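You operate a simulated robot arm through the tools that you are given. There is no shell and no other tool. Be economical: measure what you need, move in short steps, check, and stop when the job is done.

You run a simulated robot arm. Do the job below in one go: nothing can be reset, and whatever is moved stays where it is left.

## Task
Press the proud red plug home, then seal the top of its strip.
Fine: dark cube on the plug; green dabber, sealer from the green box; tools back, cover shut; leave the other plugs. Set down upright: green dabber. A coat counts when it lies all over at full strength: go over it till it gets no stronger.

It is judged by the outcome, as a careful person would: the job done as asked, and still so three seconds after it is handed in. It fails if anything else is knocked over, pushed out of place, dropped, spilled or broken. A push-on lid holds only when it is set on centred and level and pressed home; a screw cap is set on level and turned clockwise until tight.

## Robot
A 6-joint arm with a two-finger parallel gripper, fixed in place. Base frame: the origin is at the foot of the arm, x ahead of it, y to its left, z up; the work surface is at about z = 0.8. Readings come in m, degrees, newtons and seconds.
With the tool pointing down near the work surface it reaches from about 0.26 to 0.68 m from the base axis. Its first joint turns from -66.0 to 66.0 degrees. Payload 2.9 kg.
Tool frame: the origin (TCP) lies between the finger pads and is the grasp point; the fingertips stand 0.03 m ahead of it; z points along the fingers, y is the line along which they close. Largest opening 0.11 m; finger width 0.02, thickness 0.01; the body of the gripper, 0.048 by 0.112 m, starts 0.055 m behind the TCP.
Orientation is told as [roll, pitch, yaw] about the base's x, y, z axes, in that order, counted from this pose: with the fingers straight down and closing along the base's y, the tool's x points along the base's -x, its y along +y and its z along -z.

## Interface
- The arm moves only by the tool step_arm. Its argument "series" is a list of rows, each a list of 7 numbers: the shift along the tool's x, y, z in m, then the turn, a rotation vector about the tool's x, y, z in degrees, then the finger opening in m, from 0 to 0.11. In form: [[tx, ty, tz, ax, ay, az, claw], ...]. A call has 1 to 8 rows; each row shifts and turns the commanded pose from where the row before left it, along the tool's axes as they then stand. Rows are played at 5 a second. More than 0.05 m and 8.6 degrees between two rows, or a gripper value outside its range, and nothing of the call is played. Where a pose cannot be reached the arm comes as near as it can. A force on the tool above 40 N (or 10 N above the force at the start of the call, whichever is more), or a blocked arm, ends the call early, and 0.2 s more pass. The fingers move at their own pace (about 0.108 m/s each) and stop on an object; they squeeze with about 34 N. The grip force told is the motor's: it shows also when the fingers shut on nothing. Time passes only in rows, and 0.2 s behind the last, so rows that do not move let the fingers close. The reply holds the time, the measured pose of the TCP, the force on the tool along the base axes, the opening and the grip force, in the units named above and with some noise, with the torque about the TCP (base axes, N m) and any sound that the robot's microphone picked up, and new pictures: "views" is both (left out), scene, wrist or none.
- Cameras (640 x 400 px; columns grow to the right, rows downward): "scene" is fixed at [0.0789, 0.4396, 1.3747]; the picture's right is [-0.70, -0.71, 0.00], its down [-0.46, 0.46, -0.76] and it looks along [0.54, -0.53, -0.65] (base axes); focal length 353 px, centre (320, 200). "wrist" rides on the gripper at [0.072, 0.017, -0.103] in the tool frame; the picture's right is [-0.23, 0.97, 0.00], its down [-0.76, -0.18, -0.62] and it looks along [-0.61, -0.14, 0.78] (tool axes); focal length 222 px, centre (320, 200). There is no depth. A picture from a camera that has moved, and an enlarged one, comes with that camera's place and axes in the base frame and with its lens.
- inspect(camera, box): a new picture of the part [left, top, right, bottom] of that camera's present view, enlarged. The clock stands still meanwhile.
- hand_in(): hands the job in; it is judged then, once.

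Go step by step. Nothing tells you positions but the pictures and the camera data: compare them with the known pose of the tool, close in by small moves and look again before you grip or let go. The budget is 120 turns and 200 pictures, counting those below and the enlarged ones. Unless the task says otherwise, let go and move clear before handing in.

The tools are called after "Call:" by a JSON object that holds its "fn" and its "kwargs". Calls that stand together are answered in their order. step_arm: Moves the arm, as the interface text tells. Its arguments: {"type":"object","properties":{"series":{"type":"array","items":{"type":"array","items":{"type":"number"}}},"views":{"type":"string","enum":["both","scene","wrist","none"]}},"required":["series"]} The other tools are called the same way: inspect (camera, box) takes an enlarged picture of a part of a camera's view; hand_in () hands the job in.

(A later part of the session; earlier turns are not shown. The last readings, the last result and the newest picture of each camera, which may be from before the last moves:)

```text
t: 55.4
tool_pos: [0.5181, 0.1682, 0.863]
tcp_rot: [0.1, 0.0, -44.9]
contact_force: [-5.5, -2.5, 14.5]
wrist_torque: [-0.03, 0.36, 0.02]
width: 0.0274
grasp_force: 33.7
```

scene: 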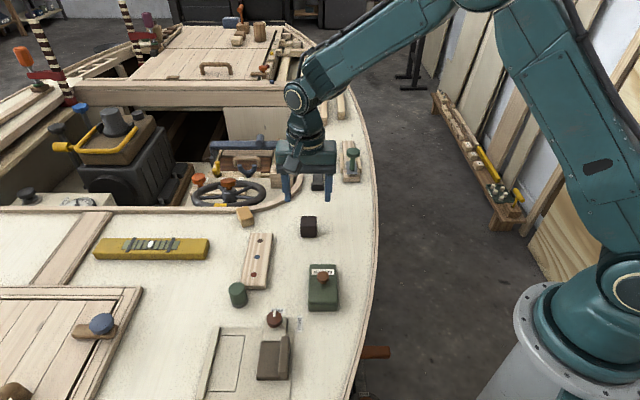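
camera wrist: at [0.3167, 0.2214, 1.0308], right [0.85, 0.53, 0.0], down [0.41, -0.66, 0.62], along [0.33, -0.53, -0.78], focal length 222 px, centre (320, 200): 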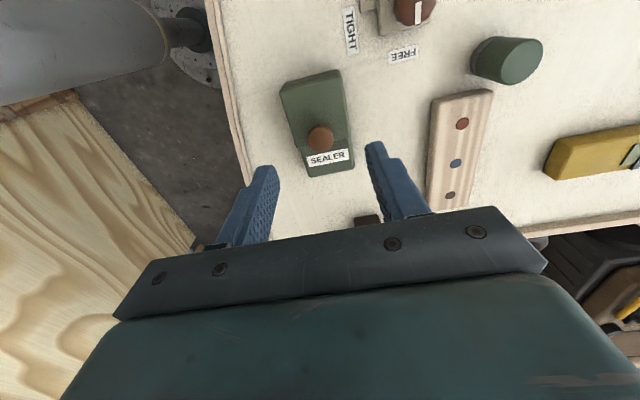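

Call:
{"fn": "step_arm", "kwargs": {"series": [[-0.014, 0, 0.0002, 0, 0, 0, 0.01], [-0.014, 0, 0, 0, 0, 0, 0.01], [-0.012, 0, 0, 0, 0, 0, 0.01], [0, 0, 0, 0, 0, 0, 0.01]], "views": "none"}}

Call:
{"fn": "step_arm", "kwargs": {"series": [[0.013, 0, 0, 0, 0, 0, 0.01], [0.013, 0, 0, 0, 0, 0, 0.01], [0.013, 0, 0, 0, 0, 0, 0.01], [0.013, 0, 0, 0, 0, 0, 0.01], [0.013, 0, 0, 0, 0, 0, 0.01]], "views": "none"}}

Call:
{"fn": "step_arm", "kwargs": {"series": [[0.013, 0, 0, 0, 0, 0, 0.01], [0.013, 0, 0, 0, 0, 0, 0.01], [0.013, 0, 0, 0, 0, 0, 0.01], [0.013, 0, 0, 0, 0, 0, 0.01], [0.013, 0, 0, 0, 0, 0, 0.01], [0, 0, 0, 0, 0, 0, 0.01]], "views": "none"}}

Call:
{"fn": "inspect", "kwargs": {"camera": "scene", "box": [200, 210, 300, 300]}}

```text
t: 56.4
tool_pos: [0.5472, 0.141, 0.8625]
tcp_rot: [0.1, 0.0, -44.9]
contact_force: [-5.0, 5.5, 24.2]
wrist_torque: [0.32, 0.37, 0.0]
width: 0.0276
grasp_force: 33.9
```

```text
t: 57.6
tool_pos: [0.5001, 0.1869, 0.8626]
tcp_rot: [0.2, 0.0, -44.9]
contact_force: [6.4, -4.2, 23.9]
wrist_torque: [-0.13, -0.16, 0.01]
width: 0.0273
grasp_force: 34.3
```

```text
t: 59.0
tool_pos: [0.4549, 0.2308, 0.861]
tcp_rot: [0.2, -0.2, -45.0]
contact_force: [6.4, -6.2, 26.5]
wrist_torque: [-0.18, -0.21, -0.05]
width: 0.0275
grasp_force: 33.9
```

```text
4.44 times, centred on (250, 255) of scene
camera zoom: at [0.0787, 0.4393, 1.3748], right [-0.7, -0.71, 0.0], down [-0.46, 0.46, -0.76], along [0.54, -0.53, -0.65], focal length 1570 px, centre (631, -44)
```

zoom: 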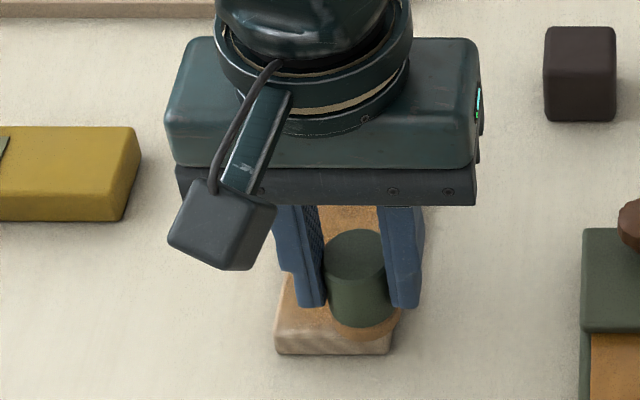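

Force is steady near 25 N. I'll extend to the near edge, sweep across and go down the left lane again.

Call:
{"fn": "step_arm", "kwargs": {"series": [[0.006, 0, -0.0003, 0, 0, 0, 0.01], [0, 0.007, 0, 0, 0, 0, 0.01], [0, 0.007, 0, 0, 0, 0, 0.01], [0, 0.007, 0, 0, 0, 0, 0.01], [0, 0.006, 0, 0, 0, 0, 0.01], [0, 0, 0, 0, 0, 0, 0.01]], "views": "none"}}

Call:
{"fn": "step_arm", "kwargs": {"series": [[-0.013, 0, 0, 0, 0, 0, 0.01], [-0.013, 0, 0, 0, 0, 0, 0.01], [-0.013, 0, 0, 0, 0, 0, 0.01], [-0.013, 0, 0, 0, 0, 0, 0.01], [-0.013, 0, 0, 0, 0, 0, 0.01]], "views": "none"}}

Call:
{"fn": "step_arm", "kwargs": {"series": [[-0.013, 0, 0, 0, 0, 0, 0.01], [-0.013, 0, 0, 0, 0, 0, 0.01], [-0.013, 0, 0, 0, 0, 0, 0.01], [-0.013, 0, 0, 0, 0, 0, 0.01], [-0.013, 0, 0, 0, 0, 0, 0.01], [-0.007, 0, 0, 0, 0, 0, 0.01], [0, 0, 0, 0, 0, 0, 0.01]], "views": "none"}}

Call:
{"fn": "inspect", "kwargs": {"camera": "scene", "box": [200, 210, 300, 300]}}

Call:
{"fn": "inspect", "kwargs": {"camera": "wrist", "box": [180, 0, 440, 220]}}

```text
t: 60.4
tool_pos: [0.468, 0.2546, 0.8628]
tcp_rot: [0.0, 0.1, -45.0]
contact_force: [-3.9, -5.0, 17.9]
wrist_torque: [-0.28, 0.14, -0.01]
width: 0.0276
grasp_force: 34.3
```

```text
t: 61.6
tool_pos: [0.5131, 0.2094, 0.8624]
tcp_rot: [0.2, -0.1, -44.9]
contact_force: [-6.6, 4.7, 22.7]
wrist_torque: [0.29, 0.33, -0.02]
width: 0.0277
grasp_force: 34.5
```

```text
t: 63.2
tool_pos: [0.5663, 0.1582, 0.8621]
tcp_rot: [0.1, 0.0, -45.0]
contact_force: [-4.7, 4.5, 23.1]
wrist_torque: [0.32, 0.37, 0.02]
width: 0.0276
grasp_force: 34.1
```

```text
4.44 times, centred on (250, 255) of scene
camera zoom: at [0.0784, 0.4395, 1.3747], right [-0.7, -0.71, 0.0], down [-0.46, 0.46, -0.76], along [0.54, -0.53, -0.65], focal length 1570 px, centre (631, -44)
```

zoom: 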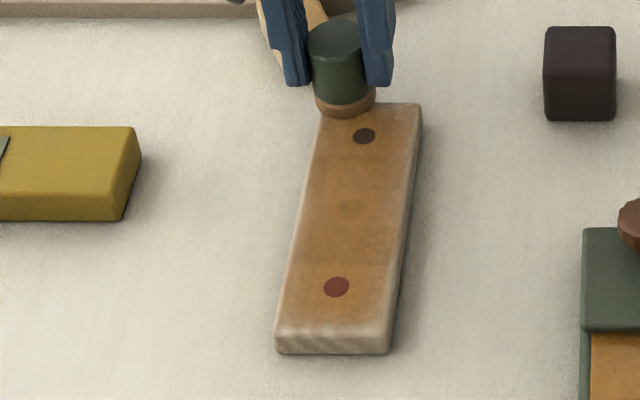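

```text
1.82 times, centred on (310, 110) of wrist
camera zoom: at [0.5244, 0.2214, 0.9648], right [0.85, 0.53, 0.0], down [0.41, -0.66, 0.62], along [0.33, -0.53, -0.78], focal length 404 px, centre (338, 364)
```

zoom: 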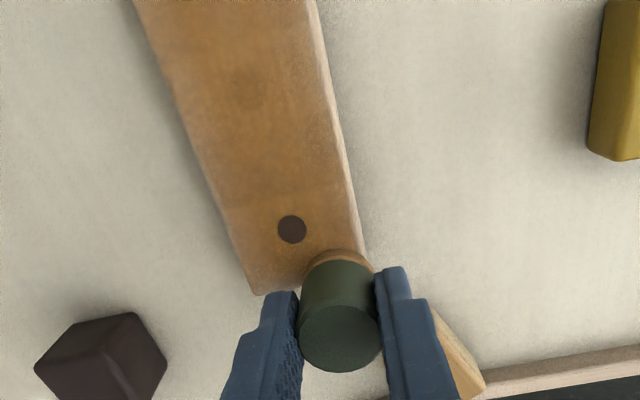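

The coat seems to have stopped building, so the pad may be running dry. I'll re-dip at the same pose.

Call:
{"fn": "step_arm", "kwargs": {"series": [[0, 0, -0.02, 0, 0, 0, 0.01], [0, 0, -0.04, 0, 0, 0, 0.01], [0.0328, -0.02924, 0, 0, 0, 0, 0.01], [0.0328, -0.02924, 0, 0, 0, 0, 0.01], [0.0328, -0.02924, 0, 0, 0, 0, 0.01], [0.0328, -0.02924, 0, 0, 0, 0, 0.01], [0.0328, -0.02924, 0, 0, 0, 0, 0.01], [0, 0, 0, 0, 0, 0, 0.01]], "views": "none"}}

Call:
{"fn": "step_arm", "kwargs": {"series": [[0, 0, 0.03, 0, 0, 0, 0.01], [0, 0, 0.012, 0, 0, 0, 0.01], [0, 0, 0.003, 0, 0, 0, 0.01], [0, 0, 0, 0, 0, 0, 0.01]], "views": "none"}}

Call:
{"fn": "inspect", "kwargs": {"camera": "scene", "box": [220, 210, 360, 320]}}

```text
t: 65.0
tool_pos: [0.3477, 0.169, 0.9198]
tcp_rot: [-0.1, 0.0, -45.0]
contact_force: [-0.2, -0.1, -0.6]
wrist_torque: [-0.03, 0.0, -0.02]
width: 0.0275
grasp_force: 33.9
```

```text
t: 66.0
tool_pos: [0.3454, 0.1708, 0.8761]
tcp_rot: [0.1, 0.0, -45.0]
contact_force: [0.6, 0.3, -0.4]
wrist_torque: [0.04, 0.0, 0.02]
width: 0.0275
grasp_force: 33.0
```

```text
3.64 times, centred on (290, 265) of scene
camera zoom: at [0.0789, 0.4396, 1.3747], right [-0.7, -0.71, 0.0], down [-0.46, 0.46, -0.76], along [0.54, -0.53, -0.65], focal length 1285 px, centre (429, -36)
```

zoom: 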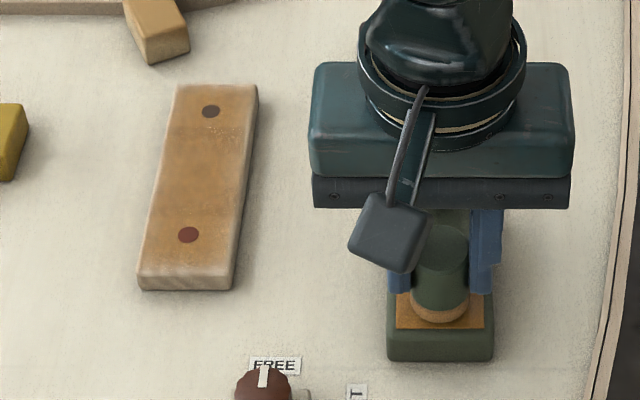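

Call:
{"fn": "step_arm", "kwargs": {"series": [[0, 0, 0.002, 0, 0, 0, 0.01], [0, 0, 0.0013, 0, 0, 0, 0.01], [0, 0, 0.0005, 0, 0, 0, 0.01], [0, 0, 0, 0, 0, 0, 0.01], [0, 0, 0, 0, 0, 0, 0.01]], "views": "none"}}

Call:
{"fn": "inspect", "kwargs": {"camera": "scene", "box": [230, 225, 280, 295]}}

```text
t: 67.2
tool_pos: [0.3458, 0.1698, 0.8718]
tcp_rot: [0.0, 0.0, -45.1]
contact_force: [1.6, -0.5, -0.4]
wrist_torque: [0.02, 0.0, 0.0]
width: 0.0275
grasp_force: 33.9
```

```text
5.71 times, centred on (255, 260) of scene
camera zoom: at [0.0789, 0.4396, 1.3747], right [-0.7, -0.71, 0.0], down [-0.46, 0.46, -0.76], along [0.54, -0.53, -0.65], focal length 2019 px, centre (691, -143)
```

zoom: 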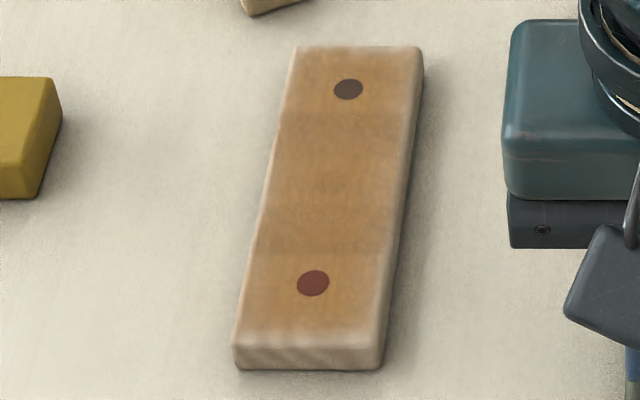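

No contact yet, so I'll go down a little more.

Call:
{"fn": "step_arm", "kwargs": {"series": [[0, 0, 0.001, 0, 0, 0, 0.01], [0, 0, 0.0007, 0, 0, 0, 0.01], [0, 0, 0, 0, 0, 0, 0.01]], "views": "none"}}

```text
t: 68.0
tool_pos: [0.3461, 0.1705, 0.8717]
tcp_rot: [0.0, 0.0, -45.0]
contact_force: [-0.8, -0.2, 4.4]
wrist_torque: [0.02, 0.09, 0.02]
width: 0.0277
grasp_force: 34.0
```

Contact made and the pad is reloaded. Next is a perimeter pass with the pad centre nearer the edges, starting at the near right corner.

Call:
{"fn": "step_arm", "kwargs": {"series": [[0, 0, -0.01, 0, 0, 0, 0.01], [0, 0, -0.03, 0, 0, 0, 0.01], [-0.0074, 0.0387, 0, 0, 0, 0, 0.01], [-0.0074, 0.0387, 0, 0, 0, 0, 0.01], [-0.0074, 0.0387, 0, 0, 0, 0, 0.01], [0, 0, 0.03, 0, 0, 0, 0.01], [0, 0, 0.015, 0, 0, 0, 0.01], [0, 0, 0.002, 0, 0, 0, 0.01]], "views": "none"}}

Call:
{"fn": "step_arm", "kwargs": {"series": [[0, 0, 0.001, 0, 0, 0, 0.01], [0, 0, 0.0007, 0, 0, 0, 0.01], [0, 0, 0, 0, 0, 0, 0.01]], "views": "none"}}

Call:
{"fn": "inspect", "kwargs": {"camera": "scene", "box": [210, 225, 290, 295]}}

```text
t: 69.8
tool_pos: [0.4454, 0.2385, 0.8649]
tcp_rot: [-0.1, 0.0, -44.9]
contact_force: [0.1, 0.2, 0.5]
wrist_torque: [-0.04, 0.02, 0.03]
width: 0.0278
grasp_force: 33.9
```

```text
t: 70.6
tool_pos: [0.4444, 0.2372, 0.8623]
tcp_rot: [0.0, 0.0, -45.0]
contact_force: [0.7, -0.6, 1.1]
wrist_torque: [-0.01, -0.01, 0.01]
width: 0.0276
grasp_force: 33.5
```

```text
5.71 times, centred on (250, 260) of scene
camera zoom: at [0.0789, 0.4396, 1.3747], right [-0.7, -0.71, 0.0], down [-0.46, 0.46, -0.76], along [0.54, -0.53, -0.65], focal length 2019 px, centre (720, -143)
```

zoom: 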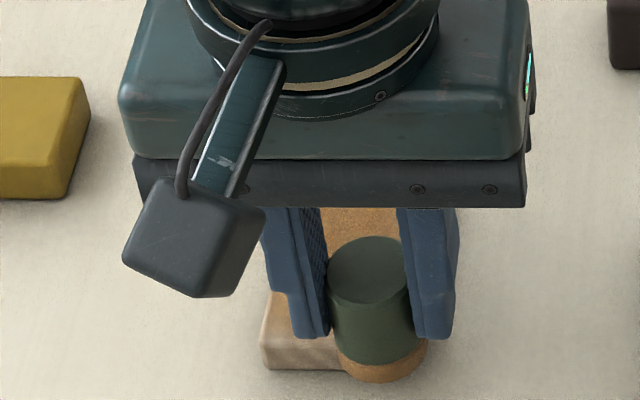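

Call:
{"fn": "step_arm", "kwargs": {"series": [[-0.003, 0, 0.0005, 0, 0, 0, 0.01], [0, 0, 0.0008, 0, 0, 0, 0.01], [0, 0, 0, 0, 0, 0, 0.01]], "views": "none"}}

```text
t: 71.4
tool_pos: [0.4464, 0.235, 0.8633]
tcp_rot: [0.1, 0.0, -45.0]
contact_force: [-5.2, 1.7, 23.4]
wrist_torque: [0.0, 0.11, -0.01]
width: 0.0273
grasp_force: 34.0
```

Call:
{"fn": "step_arm", "kwargs": {"series": [[-0.013, 0, -0.0004, 0, 0, 0, 0.01], [-0.013, 0, 0, 0, 0, 0, 0.01], [-0.013, 0, 0, 0, 0, 0, 0.01], [-0.013, 0, 0, 0, 0, 0, 0.01], [-0.013, 0, 0, 0, 0, 0, 0.01]], "views": "none"}}

Call:
{"fn": "step_arm", "kwargs": {"series": [[-0.013, 0, 0, 0, 0, 0, 0.01], [-0.013, 0, 0, 0, 0, 0, 0.01], [-0.013, 0, 0, 0, 0, 0, 0.01], [-0.013, 0, 0, 0, 0, 0, 0.01], [-0.013, 0, 0, 0, 0, 0, 0.01], [-0.006, 0, 0, 0, 0, 0, 0.01], [0, 0, 0, 0, 0, 0, 0.01]], "views": "none"}}

Call:
{"fn": "inspect", "kwargs": {"camera": "scene", "box": [210, 215, 290, 295]}}

```text
t: 72.6
tool_pos: [0.4904, 0.19, 0.8631]
tcp_rot: [0.0, 0.0, -45.1]
contact_force: [-4.8, 5.4, 21.9]
wrist_torque: [0.33, 0.26, 0.03]
width: 0.0276
grasp_force: 33.9
```

```text
t: 74.2
tool_pos: [0.5425, 0.1379, 0.8618]
tcp_rot: [0.2, -0.1, -45.0]
contact_force: [-3.4, 3.4, 22.1]
wrist_torque: [0.27, 0.23, 0.02]
width: 0.0277
grasp_force: 33.9
```

```text
5.00 times, centred on (250, 255) of scene
camera zoom: at [0.0785, 0.4396, 1.3747], right [-0.7, -0.71, 0.0], down [-0.46, 0.46, -0.76], along [0.54, -0.53, -0.65], focal length 1767 px, centre (670, -75)
```

zoom: 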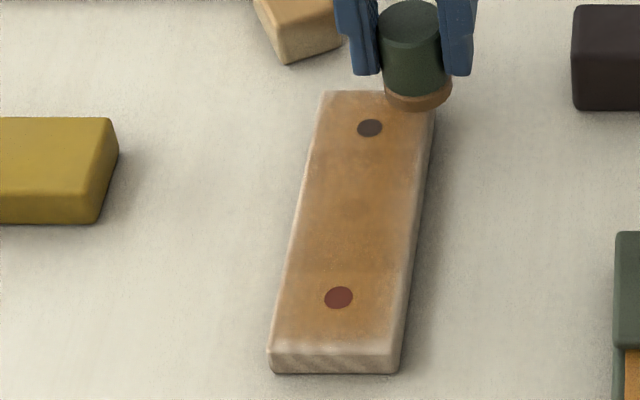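

The right edge has improved. Continuing the perimeter: far end across, left edge back, near end across.

Call:
{"fn": "step_arm", "kwargs": {"series": [[0, 0.0075, -0.0003, 0, 0, 0, 0.01], [0, 0.0075, -0.0002, 0, 0, 0, 0.01], [0, 0.0075, -0.0002, 0, 0, 0, 0.01], [0, 0.0075, -0.0002, 0, 0, 0, 0.01], [0, 0.007, 0, 0, 0, 0, 0.01], [0, 0, 0, 0, 0, 0, 0.01]], "views": "none"}}

Call:
{"fn": "step_arm", "kwargs": {"series": [[0.013, 0, 0, 0, 0, 0, 0.01], [0.013, 0, 0, 0, 0, 0, 0.01], [0.013, 0, 0, 0, 0, 0, 0.01], [0.013, 0, 0, 0, 0, 0, 0.01], [0.013, 0, 0, 0, 0, 0, 0.01]], "views": "none"}}

Call:
{"fn": "step_arm", "kwargs": {"series": [[0.013, 0, 0, 0, 0, 0, 0.01], [0.013, 0, 0, 0, 0, 0, 0.01], [0.013, 0, 0, 0, 0, 0, 0.01], [0.013, 0, 0, 0, 0, 0, 0.01], [0.013, 0, 0, 0, 0, 0, 0.01], [0.005, 0, 0, 0, 0, 0, 0.01], [0, 0, 0, 0, 0, 0, 0.01]], "views": "none"}}

Call:
{"fn": "inspect", "kwargs": {"camera": "scene", "box": [210, 215, 290, 295]}}

```text
t: 75.6
tool_pos: [0.5684, 0.165, 0.8624]
tcp_rot: [0.0, 0.0, -45.0]
contact_force: [-2.2, -6.1, 18.7]
wrist_torque: [-0.21, 0.23, 0.03]
width: 0.0273
grasp_force: 33.9
```

```text
t: 76.8
tool_pos: [0.5234, 0.2107, 0.8623]
tcp_rot: [0.0, 0.0, -45.0]
contact_force: [2.1, -2.5, 11.0]
wrist_torque: [-0.09, -0.11, 0.04]
width: 0.0274
grasp_force: 34.2
```

```text
t: 78.4
tool_pos: [0.4717, 0.2613, 0.8629]
tcp_rot: [-0.1, 0.0, -44.9]
contact_force: [0.9, -1.6, 5.6]
wrist_torque: [-0.11, -0.03, 0.01]
width: 0.0277
grasp_force: 33.9
```

```text
5.00 times, centred on (250, 255) of scene
camera zoom: at [0.0788, 0.4395, 1.3747], right [-0.7, -0.71, 0.0], down [-0.46, 0.46, -0.76], along [0.54, -0.53, -0.65], focal length 1767 px, centre (670, -75)
```

zoom: 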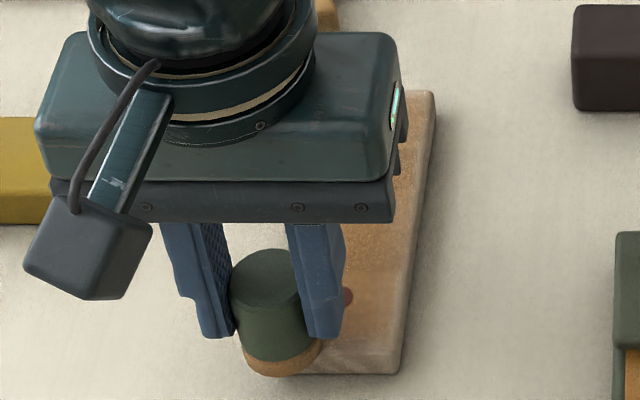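

Call:
{"fn": "step_arm", "kwargs": {"series": [[0, -0.0065, 0.0006, 0, 0, 0, 0.01], [0, -0.0065, 0, 0, 0, 0, 0.01], [0, -0.0065, 0, 0, 0, 0, 0.01], [0, -0.0065, 0.0002, 0, 0, 0, 0.01], [0, -0.0065, 0.0003, 0, 0, 0, 0.01], [0, -0.005, 0.0002, 0, 0, 0, 0.01]], "views": "none"}}

Call:
{"fn": "step_arm", "kwargs": {"series": [[-0.006, 0.0065, 0, 0, 0, 0, 0.01], [0, 0.0065, -0.0003, 0, 0, 0, 0.01], [0, 0.0065, -0.0002, 0, 0, 0, 0.01], [0, 0.0065, -0.0002, 0, 0, 0, 0.01], [0, 0.0065, -0.0002, 0, 0, 0, 0.01], [0, 0, 0, 0, 0, 0, 0.01]], "views": "none"}}

Call:
{"fn": "step_arm", "kwargs": {"series": [[-0.013, -0.003, 0, 0, 0, 0, 0.01], [-0.013, 0, 0, 0, 0, 0, 0.01], [-0.013, 0, 0, 0, 0, 0, 0.01], [-0.013, 0, 0, 0, 0, 0, 0.01], [-0.013, 0, 0, 0, 0, 0, 0.01]], "views": "none"}}

Call:
{"fn": "step_arm", "kwargs": {"series": [[-0.013, 0, 0, 0, 0, 0, 0.01], [-0.013, 0, 0, 0, 0, 0, 0.01], [-0.013, 0, 0, 0, 0, 0, 0.01], [-0.013, 0, 0, 0, 0, 0, 0.01], [-0.013, 0, 0, 0, 0, 0, 0.01], [0, 0, 0, 0, 0, 0, 0.01]], "views": "none"}}

Call:
{"fn": "inspect", "kwargs": {"camera": "scene", "box": [210, 215, 290, 295]}}

Call:
{"fn": "inspect", "kwargs": {"camera": "wrist", "box": [180, 0, 440, 220]}}

```text
t: 79.8
tool_pos: [0.4473, 0.2341, 0.8622]
tcp_rot: [0.3, 0.0, -45.0]
contact_force: [3.8, 4.0, 15.6]
wrist_torque: [0.15, -0.28, -0.01]
width: 0.0278
grasp_force: 34.1
```

```text
t: 81.2
tool_pos: [0.4753, 0.2526, 0.8627]
tcp_rot: [0.2, 0.1, -45.0]
contact_force: [-4.3, -6.0, 24.9]
wrist_torque: [-0.33, 0.17, -0.03]
width: 0.0277
grasp_force: 34.2
```

```text
t: 82.4
tool_pos: [0.5168, 0.2049, 0.8619]
tcp_rot: [0.1, -0.1, -45.0]
contact_force: [-4.5, 5.8, 22.9]
wrist_torque: [0.26, 0.23, -0.01]
width: 0.0278
grasp_force: 33.8
```

```text
t: 83.8
tool_pos: [0.5623, 0.1577, 0.8623]
tcp_rot: [-0.1, 0.0, -44.9]
contact_force: [-1.5, -0.2, 7.1]
wrist_torque: [0.01, 0.13, -0.01]
width: 0.0274
grasp_force: 34.2
```

```text
5.00 times, centred on (250, 255) of scene
camera zoom: at [0.0787, 0.4395, 1.3747], right [-0.7, -0.71, 0.0], down [-0.46, 0.46, -0.76], along [0.54, -0.53, -0.65], focal length 1767 px, centre (670, -75)
```

zoom: 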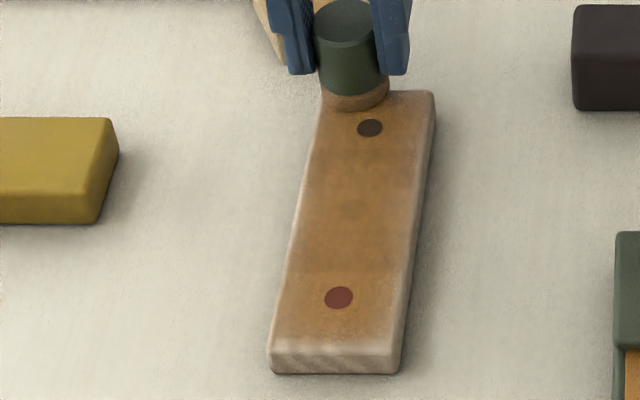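

```text
1.82 times, centred on (310, 110) of wrist
camera zoom: at [0.5215, 0.2204, 0.965], right [0.85, 0.53, 0.0], down [0.41, -0.66, 0.62], along [0.33, -0.53, -0.78], focal length 404 px, centre (338, 364)
```

zoom: 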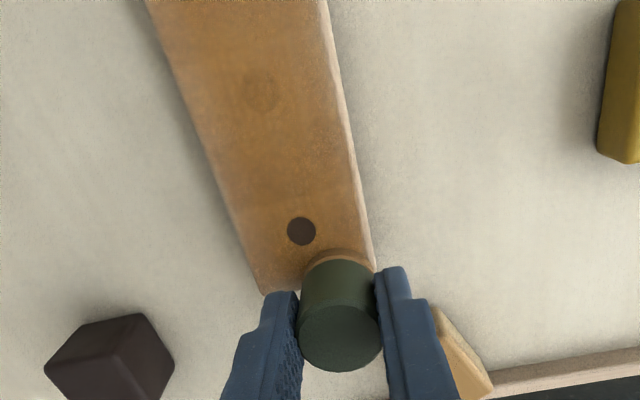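

Call:
{"fn": "inspect", "kwargs": {"camera": "scene", "box": [240, 240, 276, 292]}}

Call:
{"fn": "inspect", "kwargs": {"camera": "scene", "box": [250, 225, 280, 255]}}

```text
7.69 times, centred on (258, 266) of scene
camera zoom: at [0.0787, 0.4395, 1.3747], right [-0.7, -0.71, 0.0], down [-0.46, 0.46, -0.76], along [0.54, -0.53, -0.65], focal length 2718 px, centre (797, -308)
```

zoom: 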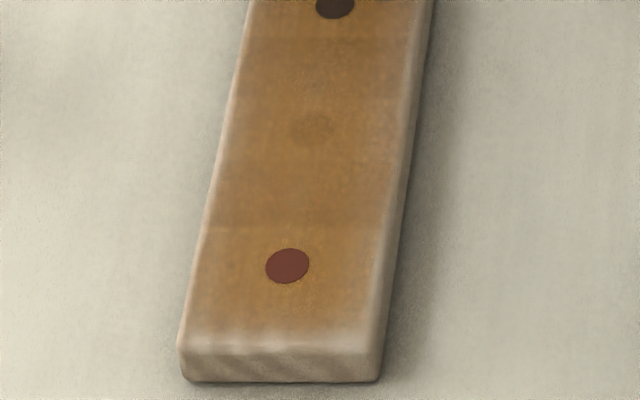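

```text
13.33 times, centred on (265, 240) of scene
camera zoom: at [0.0787, 0.4395, 1.3747], right [-0.7, -0.71, 0.0], down [-0.46, 0.46, -0.76], along [0.54, -0.53, -0.65], focal length 4712 px, centre (1053, -333)
```

zoom: 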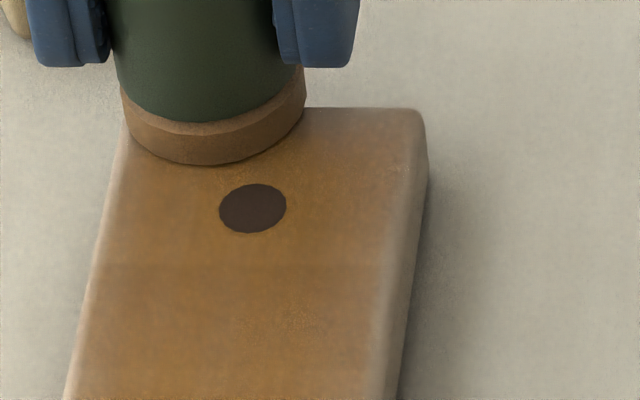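

The edges and the near end are still paler than the middle, and the pad has dulled. I'll dip again.

Call:
{"fn": "step_arm", "kwargs": {"series": [[0, 0, -0.02, 0, 0, 0, 0.01], [0, 0, -0.04, 0, 0, 0, 0.01], [0.03244, -0.02902, 0, 0, 0, 0, 0.01], [0.03244, -0.02902, 0, 0, 0, 0, 0.01], [0.03244, -0.02902, 0, 0, 0, 0, 0.01], [0.03244, -0.02902, 0, 0, 0, 0, 0.01], [0.03244, -0.02902, 0, 0, 0, 0, 0.01], [0, 0, 0, 0, 0, 0, 0.01]], "views": "none"}}

Call:
{"fn": "step_arm", "kwargs": {"series": [[0, 0, 0.03, 0, 0, 0, 0.01], [0, 0, 0.015, 0, 0, 0, 0.01], [0, 0, 0.003, 0, 0, 0, 0.01], [0, 0, 0.002, 0, 0, 0, 0.01], [0, 0, 0.0009, 0, 0, 0, 0.01], [0, 0, 0, 0, 0, 0, 0.01]], "views": "none"}}

Call:
{"fn": "inspect", "kwargs": {"camera": "scene", "box": [220, 210, 360, 320]}}

```text
t: 85.6
tool_pos: [0.3486, 0.1692, 0.9224]
tcp_rot: [0.0, 0.0, -45.2]
contact_force: [-0.5, 0.3, 0.2]
wrist_torque: [0.01, 0.0, -0.01]
width: 0.0274
grasp_force: 34.0
```

```text
t: 86.3
tool_pos: [0.3492, 0.1683, 0.8806]
tcp_rot: [0.3, -0.3, -45.1]
contact_force: [-0.8, -1.3, 7.5]
wrist_torque: [-0.17, -0.08, -0.04]
width: 0.0275
grasp_force: 33.9
stopped in row 3: the force on the tool passed its limit at 51 N (the readings are from after the stop); the commanded pose is now the measured one
```

```text
3.64 times, centred on (290, 265) of scene
camera zoom: at [0.0788, 0.4395, 1.3747], right [-0.7, -0.71, 0.0], down [-0.46, 0.46, -0.76], along [0.54, -0.53, -0.65], focal length 1285 px, centre (429, -36)
```

zoom: 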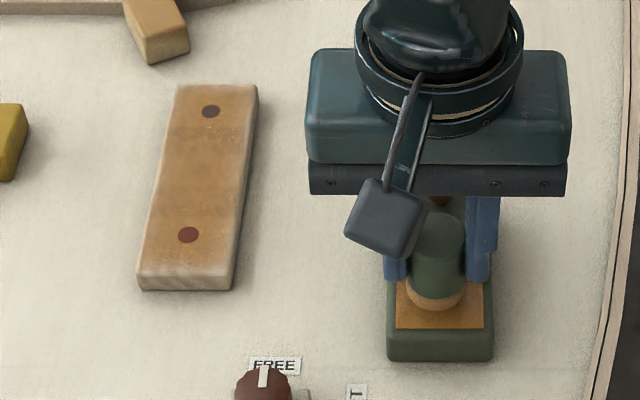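

I caught the cover edge again, about 4 mm too far in. I'm lifting, shifting back and retrying.

Call:
{"fn": "step_arm", "kwargs": {"series": [[0, 0, -0.012, 0, 0, 0, 0.01], [0.005, 0, 0, 0, 0, 0, 0.01], [0, 0, 0, 0, 0, 0, 0.01]], "views": "none"}}

Call:
{"fn": "inspect", "kwargs": {"camera": "wrist", "box": [240, 60, 400, 220]}}

Call:
{"fn": "inspect", "kwargs": {"camera": "scene", "box": [290, 230, 360, 320]}}

```text
t: 87.1
tool_pos: [0.3441, 0.1727, 0.8919]
tcp_rot: [0.2, -0.3, -45.2]
contact_force: [0.7, 0.4, -0.6]
wrist_torque: [0.0, -0.02, -0.02]
width: 0.0277
grasp_force: 34.3
```

```text
2.50 times, centred on (320, 140) of wrist
camera zoom: at [0.3035, 0.2361, 0.994], right [0.85, 0.53, 0.0], down [0.41, -0.66, 0.63], along [0.33, -0.53, -0.78], focal length 555 px, centre (320, 350)
```

zoom: 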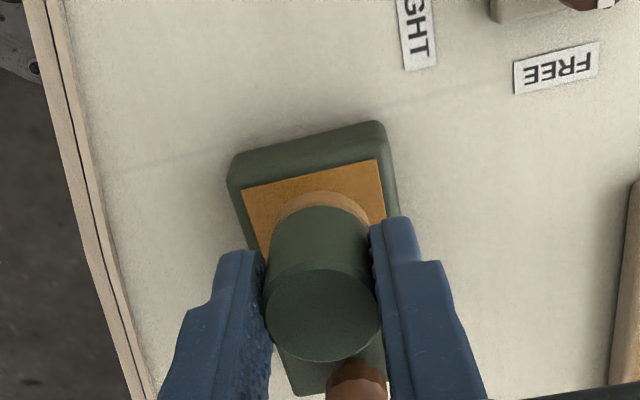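

```text
4.44 times, centred on (325, 275) of scene
camera zoom: at [0.0789, 0.4396, 1.3747], right [-0.7, -0.71, 0.0], down [-0.46, 0.46, -0.76], along [0.54, -0.53, -0.65], focal length 1570 px, centre (298, -133)
```

zoom: 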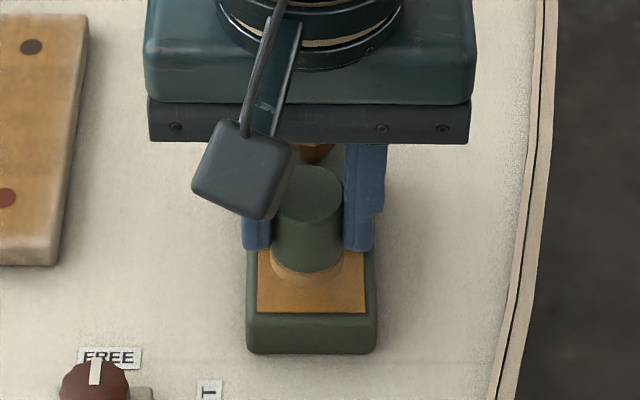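

Call:
{"fn": "step_arm", "kwargs": {"series": [[0, 0, 0.01, 0, 0, 0, 0.01], [0, 0, 0.005, 0, 0, 0, 0.01], [0, 0, 0.002, 0, 0, 0, 0.01], [0, 0, 0.0015, 0, 0, 0, 0.01], [0, 0, 0, 0, 0, 0, 0.01]], "views": "none"}}

Call:
{"fn": "inspect", "kwargs": {"camera": "scene", "box": [290, 230, 360, 320]}}

```text
t: 88.3
tool_pos: [0.3462, 0.1731, 0.8736]
tcp_rot: [0.2, -0.2, -45.1]
contact_force: [-0.7, -0.4, -1.0]
wrist_torque: [0.0, -0.02, -0.03]
width: 0.0277
grasp_force: 34.3
```

```text
4.44 times, centred on (325, 275) of scene
camera zoom: at [0.0789, 0.4396, 1.3747], right [-0.7, -0.71, 0.0], down [-0.46, 0.46, -0.76], along [0.54, -0.53, -0.65], focal length 1570 px, centre (298, -133)
```

zoom: 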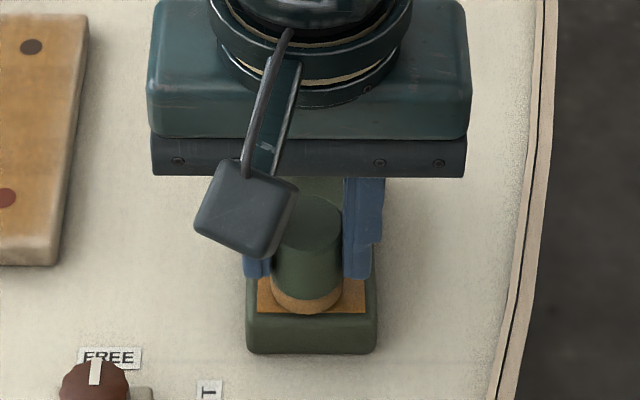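

Call:
{"fn": "step_arm", "kwargs": {"series": [[-0.002, 0, 0.001, 0, 0, 0, 0.01], [0, 0, 0.001, 0, 0, 0, 0.01], [0, 0, 0.001, 0, 0, 0, 0.01], [0, 0, 0, 0, 0, 0, 0.01]], "views": "none"}}

Call:
{"fn": "inspect", "kwargs": {"camera": "scene", "box": [290, 230, 360, 320]}}

```text
t: 89.3
tool_pos: [0.3473, 0.1717, 0.8709]
tcp_rot: [0.4, -0.1, -45.1]
contact_force: [-6.8, 1.7, 32.2]
wrist_torque: [0.03, 0.4, -0.02]
width: 0.0275
grasp_force: 34.0
```

```text
4.44 times, centred on (325, 275) of scene
camera zoom: at [0.0784, 0.4394, 1.3748], right [-0.7, -0.71, 0.0], down [-0.46, 0.46, -0.76], along [0.54, -0.53, -0.65], focal length 1570 px, centre (298, -133)
```

zoom: 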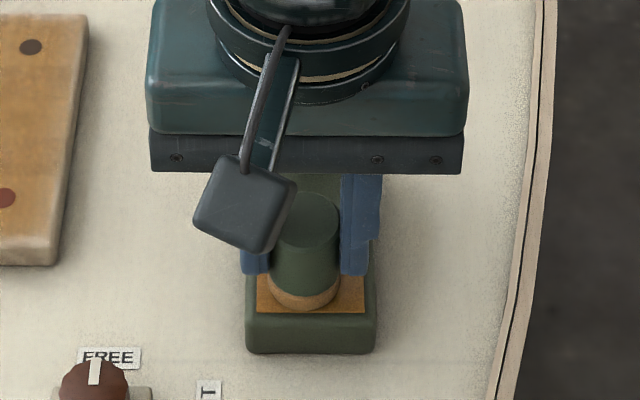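

The pad is freshly loaded. Going back to the near end for concentrated passes along the edges.

Call:
{"fn": "step_arm", "kwargs": {"series": [[0, 0, -0.01, 0, 0, 0, 0.01], [0, 0, -0.03, 0, 0, 0, 0.01], [-0.0075, 0.0395, 0, 0, 0, 0, 0.01], [-0.0075, 0.0395, 0, 0, 0, 0, 0.01], [-0.0075, 0.0395, 0, 0, 0, 0, 0.01], [0, 0, 0.03, 0, 0, 0, 0.01], [0, 0, 0.015, 0, 0, 0, 0.01], [0, 0, 0.002, 0, 0, 0, 0.01]], "views": "none"}}

Call:
{"fn": "step_arm", "kwargs": {"series": [[0, 0, 0.0008, 0, 0, 0, 0.01], [0, 0, 0.0006, 0, 0, 0, 0.01], [0, 0, 0, 0, 0, 0, 0.01]], "views": "none"}}

Call:
{"fn": "inspect", "kwargs": {"camera": "scene", "box": [210, 225, 290, 295]}}

Call:
{"fn": "inspect", "kwargs": {"camera": "wrist", "box": [220, 40, 420, 220]}}

```text
t: 91.1
tool_pos: [0.4479, 0.2407, 0.8635]
tcp_rot: [0.2, -0.2, -45.1]
contact_force: [-0.5, 0.0, -0.6]
wrist_torque: [0.01, -0.02, -0.01]
width: 0.0276
grasp_force: 33.6
```

```text
t: 91.9
tool_pos: [0.4475, 0.2401, 0.8625]
tcp_rot: [0.2, -0.3, -45.1]
contact_force: [-2.5, -0.4, 6.6]
wrist_torque: [-0.06, 0.09, -0.04]
width: 0.0275
grasp_force: 34.4
```

```text
5.71 times, centred on (250, 260) of scene
camera zoom: at [0.0788, 0.4395, 1.3747], right [-0.7, -0.71, 0.0], down [-0.46, 0.46, -0.76], along [0.54, -0.53, -0.65], focal length 2019 px, centre (720, -143)
```

zoom: 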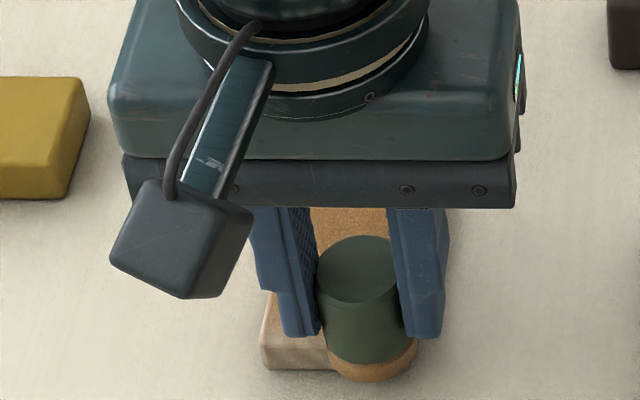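

```text
2.22 times, centred on (320, 130) of wrist
camera zoom: at [0.4054, 0.3023, 0.965], right [0.85, 0.53, 0.0], down [0.41, -0.66, 0.63], along [0.33, -0.53, -0.78], focal length 494 px, centre (320, 356)
```

zoom: 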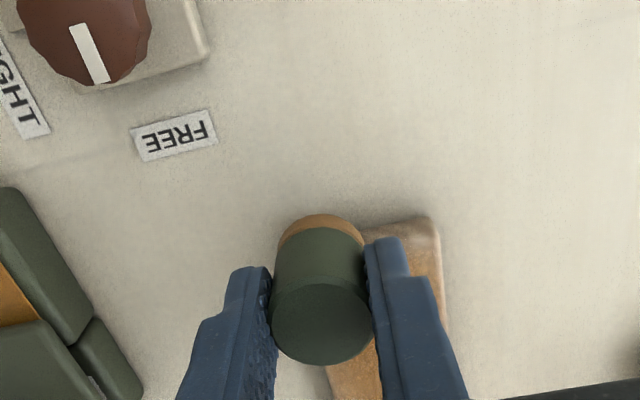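

Call:
{"fn": "step_arm", "kwargs": {"series": [[0, 0.004, 0.0004, 0, 0, 0, 0.01], [0, 0.004, 0, 0, 0, 0, 0.01], [0, 0.004, 0, 0, 0, 0, 0.01], [0, 0.004, -0.0001, 0, 0, 0, 0.01], [0, 0.004, -0.0001, 0, 0, 0, 0.01], [0, 0.004, -0.0001, 0, 0, 0, 0.01], [0, 0.004, -0.0001, 0, 0, 0, 0.01], [0, 0.004, 0, 0, 0, 0, 0.01]], "views": "none"}}

Call:
{"fn": "step_arm", "kwargs": {"series": [[-0.005, 0, 0.0002, 0, 0, 0, 0.01], [0, -0.006, 0, 0, 0, 0, 0.01], [0, -0.006, 0, 0, 0, 0, 0.01], [0, -0.006, 0.0002, 0, 0, 0, 0.01], [0, -0.006, 0.0002, 0, 0, 0, 0.01], [0, -0.006, 0.0002, 0, 0, 0, 0.01], [0, -0.005, 0.0002, 0, 0, 0, 0.01], [0, 0, 0, 0, 0, 0, 0.01]], "views": "none"}}

Call:
{"fn": "step_arm", "kwargs": {"series": [[-0.011, 0, 0, 0, 0, 0, 0.01], [-0.011, 0, 0, 0, 0, 0, 0.01], [-0.011, 0, 0, 0, 0, 0, 0.01], [-0.011, 0, 0, 0, 0, 0, 0.01], [-0.011, 0, 0, 0, 0, 0, 0.01], [-0.011, 0, 0, 0, 0, 0, 0.01]], "views": "none"}}

Call:
{"fn": "step_arm", "kwargs": {"series": [[-0.011, 0, 0, 0, 0, 0, 0.01], [-0.011, 0, 0, 0, 0, 0, 0.01], [-0.011, 0, 0, 0, 0, 0, 0.01], [-0.011, 0, 0, 0, 0, 0, 0.01], [-0.011, 0, 0, 0, 0, 0, 0.01], [-0.011, 0, 0, 0, 0, 0, 0.01], [0, 0, 0, 0, 0, 0, 0.01]], "views": "none"}}

Call:
{"fn": "inspect", "kwargs": {"camera": "scene", "box": [230, 225, 290, 295]}}

```text
t: 93.7
tool_pos: [0.4699, 0.2611, 0.8616]
tcp_rot: [0.2, -0.3, -45.0]
contact_force: [-6.1, -6.6, 24.1]
wrist_torque: [-0.45, 0.24, -0.05]
width: 0.0274
grasp_force: 34.0
```

```text
t: 95.5
tool_pos: [0.4498, 0.2342, 0.8622]
tcp_rot: [0.4, -0.3, -45.1]
contact_force: [5.9, 6.0, 23.2]
wrist_torque: [0.15, -0.32, 0.02]
width: 0.0278
grasp_force: 34.2
```

```text
t: 96.9
tool_pos: [0.4948, 0.1865, 0.8635]
tcp_rot: [0.3, -0.3, -45.1]
contact_force: [-6.5, 5.3, 24.5]
wrist_torque: [0.28, 0.38, -0.01]
width: 0.0276
grasp_force: 34.0
```

```text
t: 98.5
tool_pos: [0.5419, 0.1393, 0.8621]
tcp_rot: [0.3, -0.3, -45.2]
contact_force: [-4.7, 4.7, 21.0]
wrist_torque: [0.22, 0.35, 0.04]
width: 0.0277
grasp_force: 33.5
```

```text
5.71 times, centred on (260, 260) of scene
camera zoom: at [0.0785, 0.4395, 1.3747], right [-0.7, -0.71, 0.0], down [-0.46, 0.46, -0.76], along [0.54, -0.53, -0.65], focal length 2019 px, centre (663, -143)
```

zoom: 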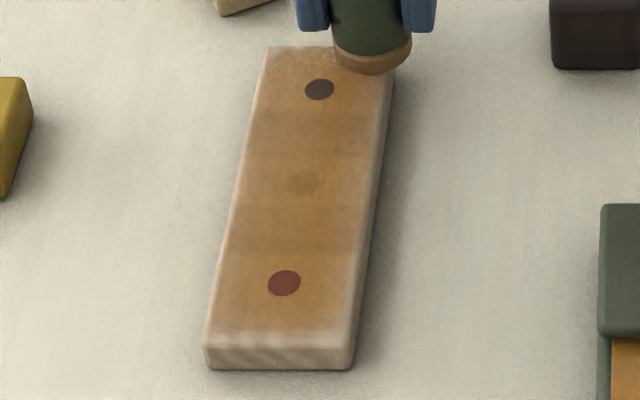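

It looks nearly saturated. I'll do the far end across, the left lane back and a centre lane, then compare.

Call:
{"fn": "step_arm", "kwargs": {"series": [[-0.002, 0.005, 0, 0, 0, 0, 0.01], [0, 0.005, 0, 0, 0, 0, 0.01], [0, 0.005, 0, 0, 0, 0, 0.01], [0, 0.005, 0, 0, 0, 0, 0.01], [0, 0.005, -0.0002, 0, 0, 0, 0.01], [0, 0.005, -0.0001, 0, 0, 0, 0.01], [0, 0.004, 0, 0, 0, 0, 0.01]], "views": "none"}}

Call:
{"fn": "step_arm", "kwargs": {"series": [[0.011, 0, 0, 0, 0, 0, 0.01], [0.011, 0, 0, 0, 0, 0, 0.01], [0.011, 0, 0, 0, 0, 0, 0.01], [0.011, 0, 0, 0, 0, 0, 0.01], [0.011, 0, 0, 0, 0, 0, 0.01], [0.011, 0, 0, 0, 0, 0, 0.01]], "views": "none"}}

Call:
{"fn": "step_arm", "kwargs": {"series": [[0.011, 0, 0.0002, 0, 0, 0, 0.01], [0.011, 0, 0, 0, 0, 0, 0.01], [0.011, 0, 0, 0, 0, 0, 0.01], [0.011, 0, 0, 0, 0, 0, 0.01], [0.011, 0, 0, 0, 0, 0, 0.01], [0.011, 0, 0, 0, 0, 0, 0.01], [0.006, 0, 0, 0, 0, 0, 0.01]], "views": "none"}}

Call:
{"fn": "step_arm", "kwargs": {"series": [[0, -0.008, 0, 0, 0, 0, 0.01], [0, -0.008, 0, 0, 0, 0, 0.01], [-0.013, 0, 0, 0, 0, 0, 0.01], [-0.013, 0, 0, 0, 0, 0, 0.01], [-0.013, 0, 0, 0, 0, 0, 0.01], [-0.013, 0, 0, 0, 0, 0, 0.01], [-0.013, 0, 0, 0, 0, 0, 0.01]], "views": "none"}}

Call:
{"fn": "step_arm", "kwargs": {"series": [[-0.013, 0, 0, 0, 0, 0, 0.01], [-0.013, 0, 0, 0, 0, 0, 0.01], [-0.013, 0, 0, 0, 0, 0, 0.01], [-0.013, 0, 0, 0, 0, 0, 0.01], [-0.01, 0, 0, 0, 0, 0, 0.01], [0, 0, -0.03, 0, 0, 0, 0.01], [-0.02, 0, -0.03, 0, 0, 0, 0.01]], "views": "none"}}

Call:
{"fn": "inspect", "kwargs": {"camera": "scene", "box": [230, 225, 290, 295]}}

Call:
{"fn": "inspect", "kwargs": {"camera": "wrist", "box": [160, 0, 440, 220]}}

```text
t: 100.1
tool_pos: [0.5659, 0.1633, 0.8629]
tcp_rot: [0.2, -0.2, -45.2]
contact_force: [-3.8, -4.7, 18.2]
wrist_torque: [-0.21, 0.28, 0.04]
width: 0.0278
grasp_force: 34.0
```

```text
t: 101.5
tool_pos: [0.5215, 0.2095, 0.8636]
tcp_rot: [0.2, -0.2, -45.2]
contact_force: [2.8, -3.3, 17.1]
wrist_torque: [-0.24, -0.15, 0.02]
width: 0.0278
grasp_force: 34.6
```

```text
t: 103.1
tool_pos: [0.4706, 0.2605, 0.8629]
tcp_rot: [0.4, -0.4, -45.2]
contact_force: [6.7, -5.9, 23.7]
wrist_torque: [-0.42, -0.37, 0.0]
width: 0.0279
grasp_force: 33.9
```

```text
t: 104.7
tool_pos: [0.5038, 0.2034, 0.8625]
tcp_rot: [0.2, -0.3, -45.2]
contact_force: [-5.4, 5.0, 22.7]
wrist_torque: [0.17, 0.28, 0.0]
width: 0.0273
grasp_force: 33.7
```

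```text
t: 106.3
tool_pos: [0.5602, 0.1433, 0.9228]
tcp_rot: [0.0, -0.2, -45.3]
contact_force: [0.9, 0.2, 0.0]
wrist_torque: [-0.01, 0.02, -0.01]
width: 0.0275
grasp_force: 34.1
```

```text
5.71 times, centred on (260, 260) of scene
camera zoom: at [0.0789, 0.4396, 1.3747], right [-0.7, -0.71, 0.0], down [-0.46, 0.46, -0.76], along [0.54, -0.53, -0.65], focal length 2019 px, centre (663, -143)
```

zoom: 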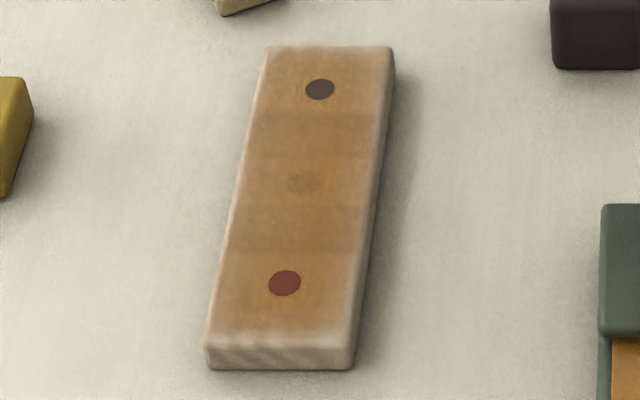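

```text
1.82 times, centred on (300, 110) of wrist
camera zoom: at [0.5192, 0.206, 1.0237], right [0.85, 0.53, 0.0], down [0.41, -0.66, 0.63], along [0.33, -0.53, -0.78], focal length 404 px, centre (356, 364)
```

zoom: 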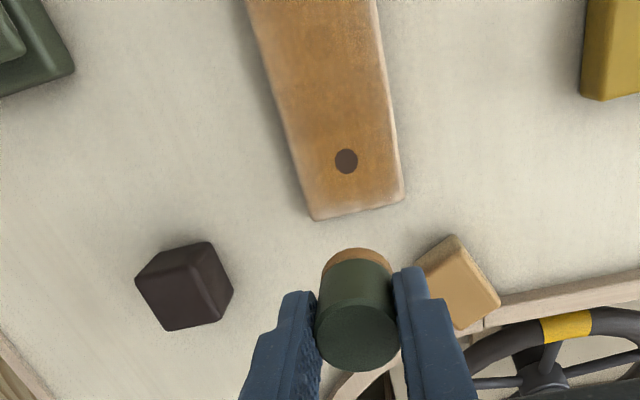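

Call:
{"fn": "inspect", "kwargs": {"camera": "scene", "box": [240, 262, 270, 292]}}

Call:
{"fn": "inspect", "kwargs": {"camera": "scene", "box": [248, 228, 278, 258]}}

```text
13.33 times, centred on (255, 277) of scene
camera zoom: at [0.0789, 0.4396, 1.3747], right [-0.7, -0.71, 0.0], down [-0.46, 0.46, -0.76], along [0.54, -0.53, -0.65], focal length 4712 px, centre (1187, -827)
```

zoom: 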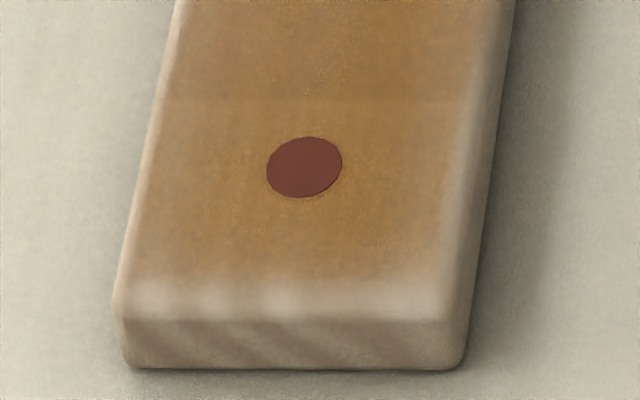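

```text
13.33 times, centred on (263, 243) of scene
camera zoom: at [0.0789, 0.4396, 1.3747], right [-0.7, -0.71, 0.0], down [-0.46, 0.46, -0.76], along [0.54, -0.53, -0.65], focal length 4712 px, centre (1080, -373)
```

zoom: 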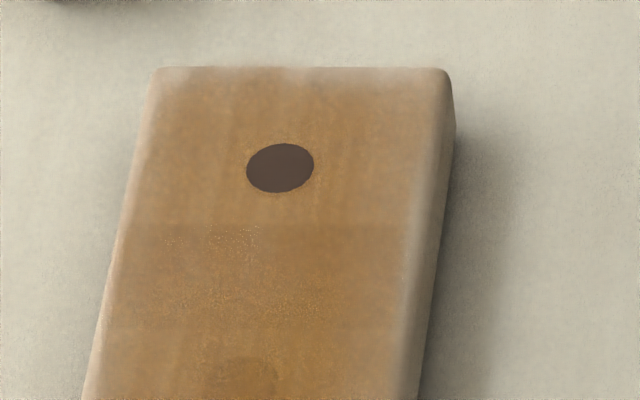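

The pale rims look like the rounded edges, and the flat top is evenly amber. To confirm it gets no stronger I'll do one more dip and one full round, then compare.

Call:
{"fn": "step_arm", "kwargs": {"series": [[0.0342, -0.0264, 0, 0, 0, 0, 0.01], [0.0342, -0.0264, 0, 0, 0, 0, 0.01], [0.0342, -0.0264, 0, 0, 0, 0, 0.01], [0.0342, -0.0264, 0, 0, 0, 0, 0.01], [0.0342, -0.0264, 0, 0, 0, 0, 0.01], [0, 0, 0.03, 0, 0, 0, 0.01], [0, 0, 0, 0, 0, 0, 0.01]], "views": "none"}}

Call:
{"fn": "inspect", "kwargs": {"camera": "scene", "box": [290, 230, 360, 320]}}

```text
t: 107.9
tool_pos: [0.3454, 0.1716, 0.889]
tcp_rot: [0.2, -0.3, -45.1]
contact_force: [0.7, 1.0, -0.4]
wrist_torque: [0.02, 0.0, -0.01]
width: 0.0275
grasp_force: 33.8
```

```text
4.44 times, centred on (325, 275) of scene
camera zoom: at [0.0789, 0.4396, 1.3747], right [-0.7, -0.71, 0.0], down [-0.46, 0.46, -0.76], along [0.54, -0.53, -0.65], focal length 1570 px, centre (298, -133)
```

zoom: 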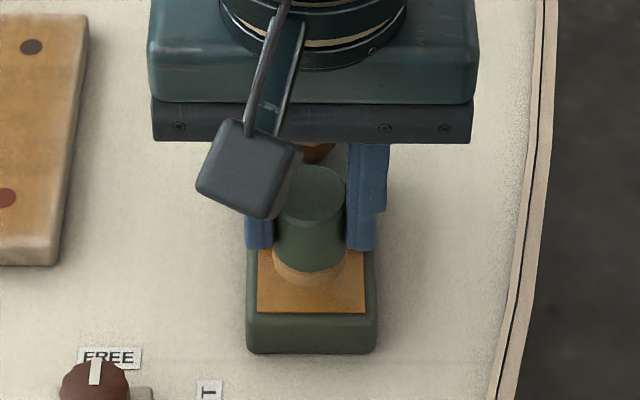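

Call:
{"fn": "step_arm", "kwargs": {"series": [[0, 0, 0.008, 0, 0, 0, 0.01], [0, 0, 0.006, 0, 0, 0, 0.01], [0, 0, 0.003, 0, 0, 0, 0.01], [0, 0, 0.0015, 0, 0, 0, 0.01], [0, 0, 0.0008, 0, 0, 0, 0.01], [0, 0, 0, 0, 0, 0, 0.01]], "views": "none"}}

Call:
{"fn": "inspect", "kwargs": {"camera": "scene", "box": [290, 230, 360, 320]}}

```text
t: 109.3
tool_pos: [0.3472, 0.1724, 0.8716]
tcp_rot: [0.2, -0.2, -45.2]
contact_force: [-1.8, -0.4, 9.9]
wrist_torque: [-0.02, 0.19, 0.0]
width: 0.0277
grasp_force: 34.0
```

```text
4.44 times, centred on (325, 275) of scene
camera zoom: at [0.0788, 0.4395, 1.3747], right [-0.7, -0.71, 0.0], down [-0.46, 0.46, -0.76], along [0.54, -0.53, -0.65], focal length 1570 px, centre (298, -133)
```

zoom: 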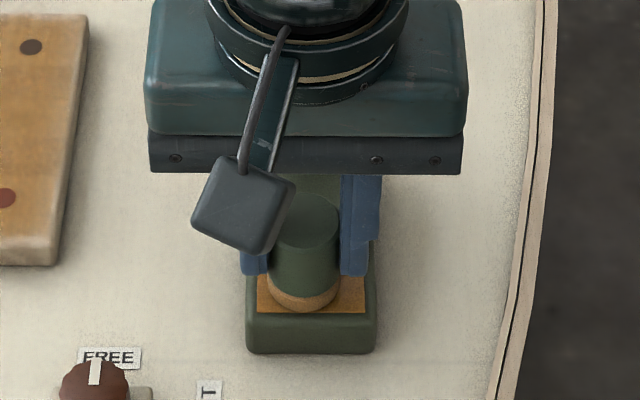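

Loaded. Running the same full round again.

Call:
{"fn": "step_arm", "kwargs": {"series": [[0, 0, -0.01, 0, 0, 0, 0.01], [0, 0, -0.03, 0, 0, 0, 0.01], [-0.0075, 0.0395, 0, 0, 0, 0, 0.01], [-0.0075, 0.0395, 0, 0, 0, 0, 0.01], [-0.0075, 0.0395, 0, 0, 0, 0, 0.01], [0, 0, 0.03, 0, 0, 0, 0.01], [0, 0, 0.015, 0, 0, 0, 0.01], [0, 0, 0.0025, 0, 0, 0, 0.01]], "views": "none"}}

Call:
{"fn": "step_arm", "kwargs": {"series": [[0, 0, 0.0008, 0, 0, 0, 0.01], [0, 0, 0.0007, 0, 0, 0, 0.01], [0, 0, 0, 0, 0, 0, 0.01]], "views": "none"}}

```text
t: 111.1
tool_pos: [0.4462, 0.24, 0.8646]
tcp_rot: [0.2, -0.2, -45.1]
contact_force: [-0.6, 0.0, -0.6]
wrist_torque: [0.02, -0.05, -0.02]
width: 0.0279
grasp_force: 34.0
```

```text
t: 111.9
tool_pos: [0.4487, 0.2403, 0.8634]
tcp_rot: [0.2, -0.3, -45.1]
contact_force: [-1.1, -1.2, 4.3]
wrist_torque: [-0.08, 0.06, 0.0]
width: 0.0277
grasp_force: 33.7
```

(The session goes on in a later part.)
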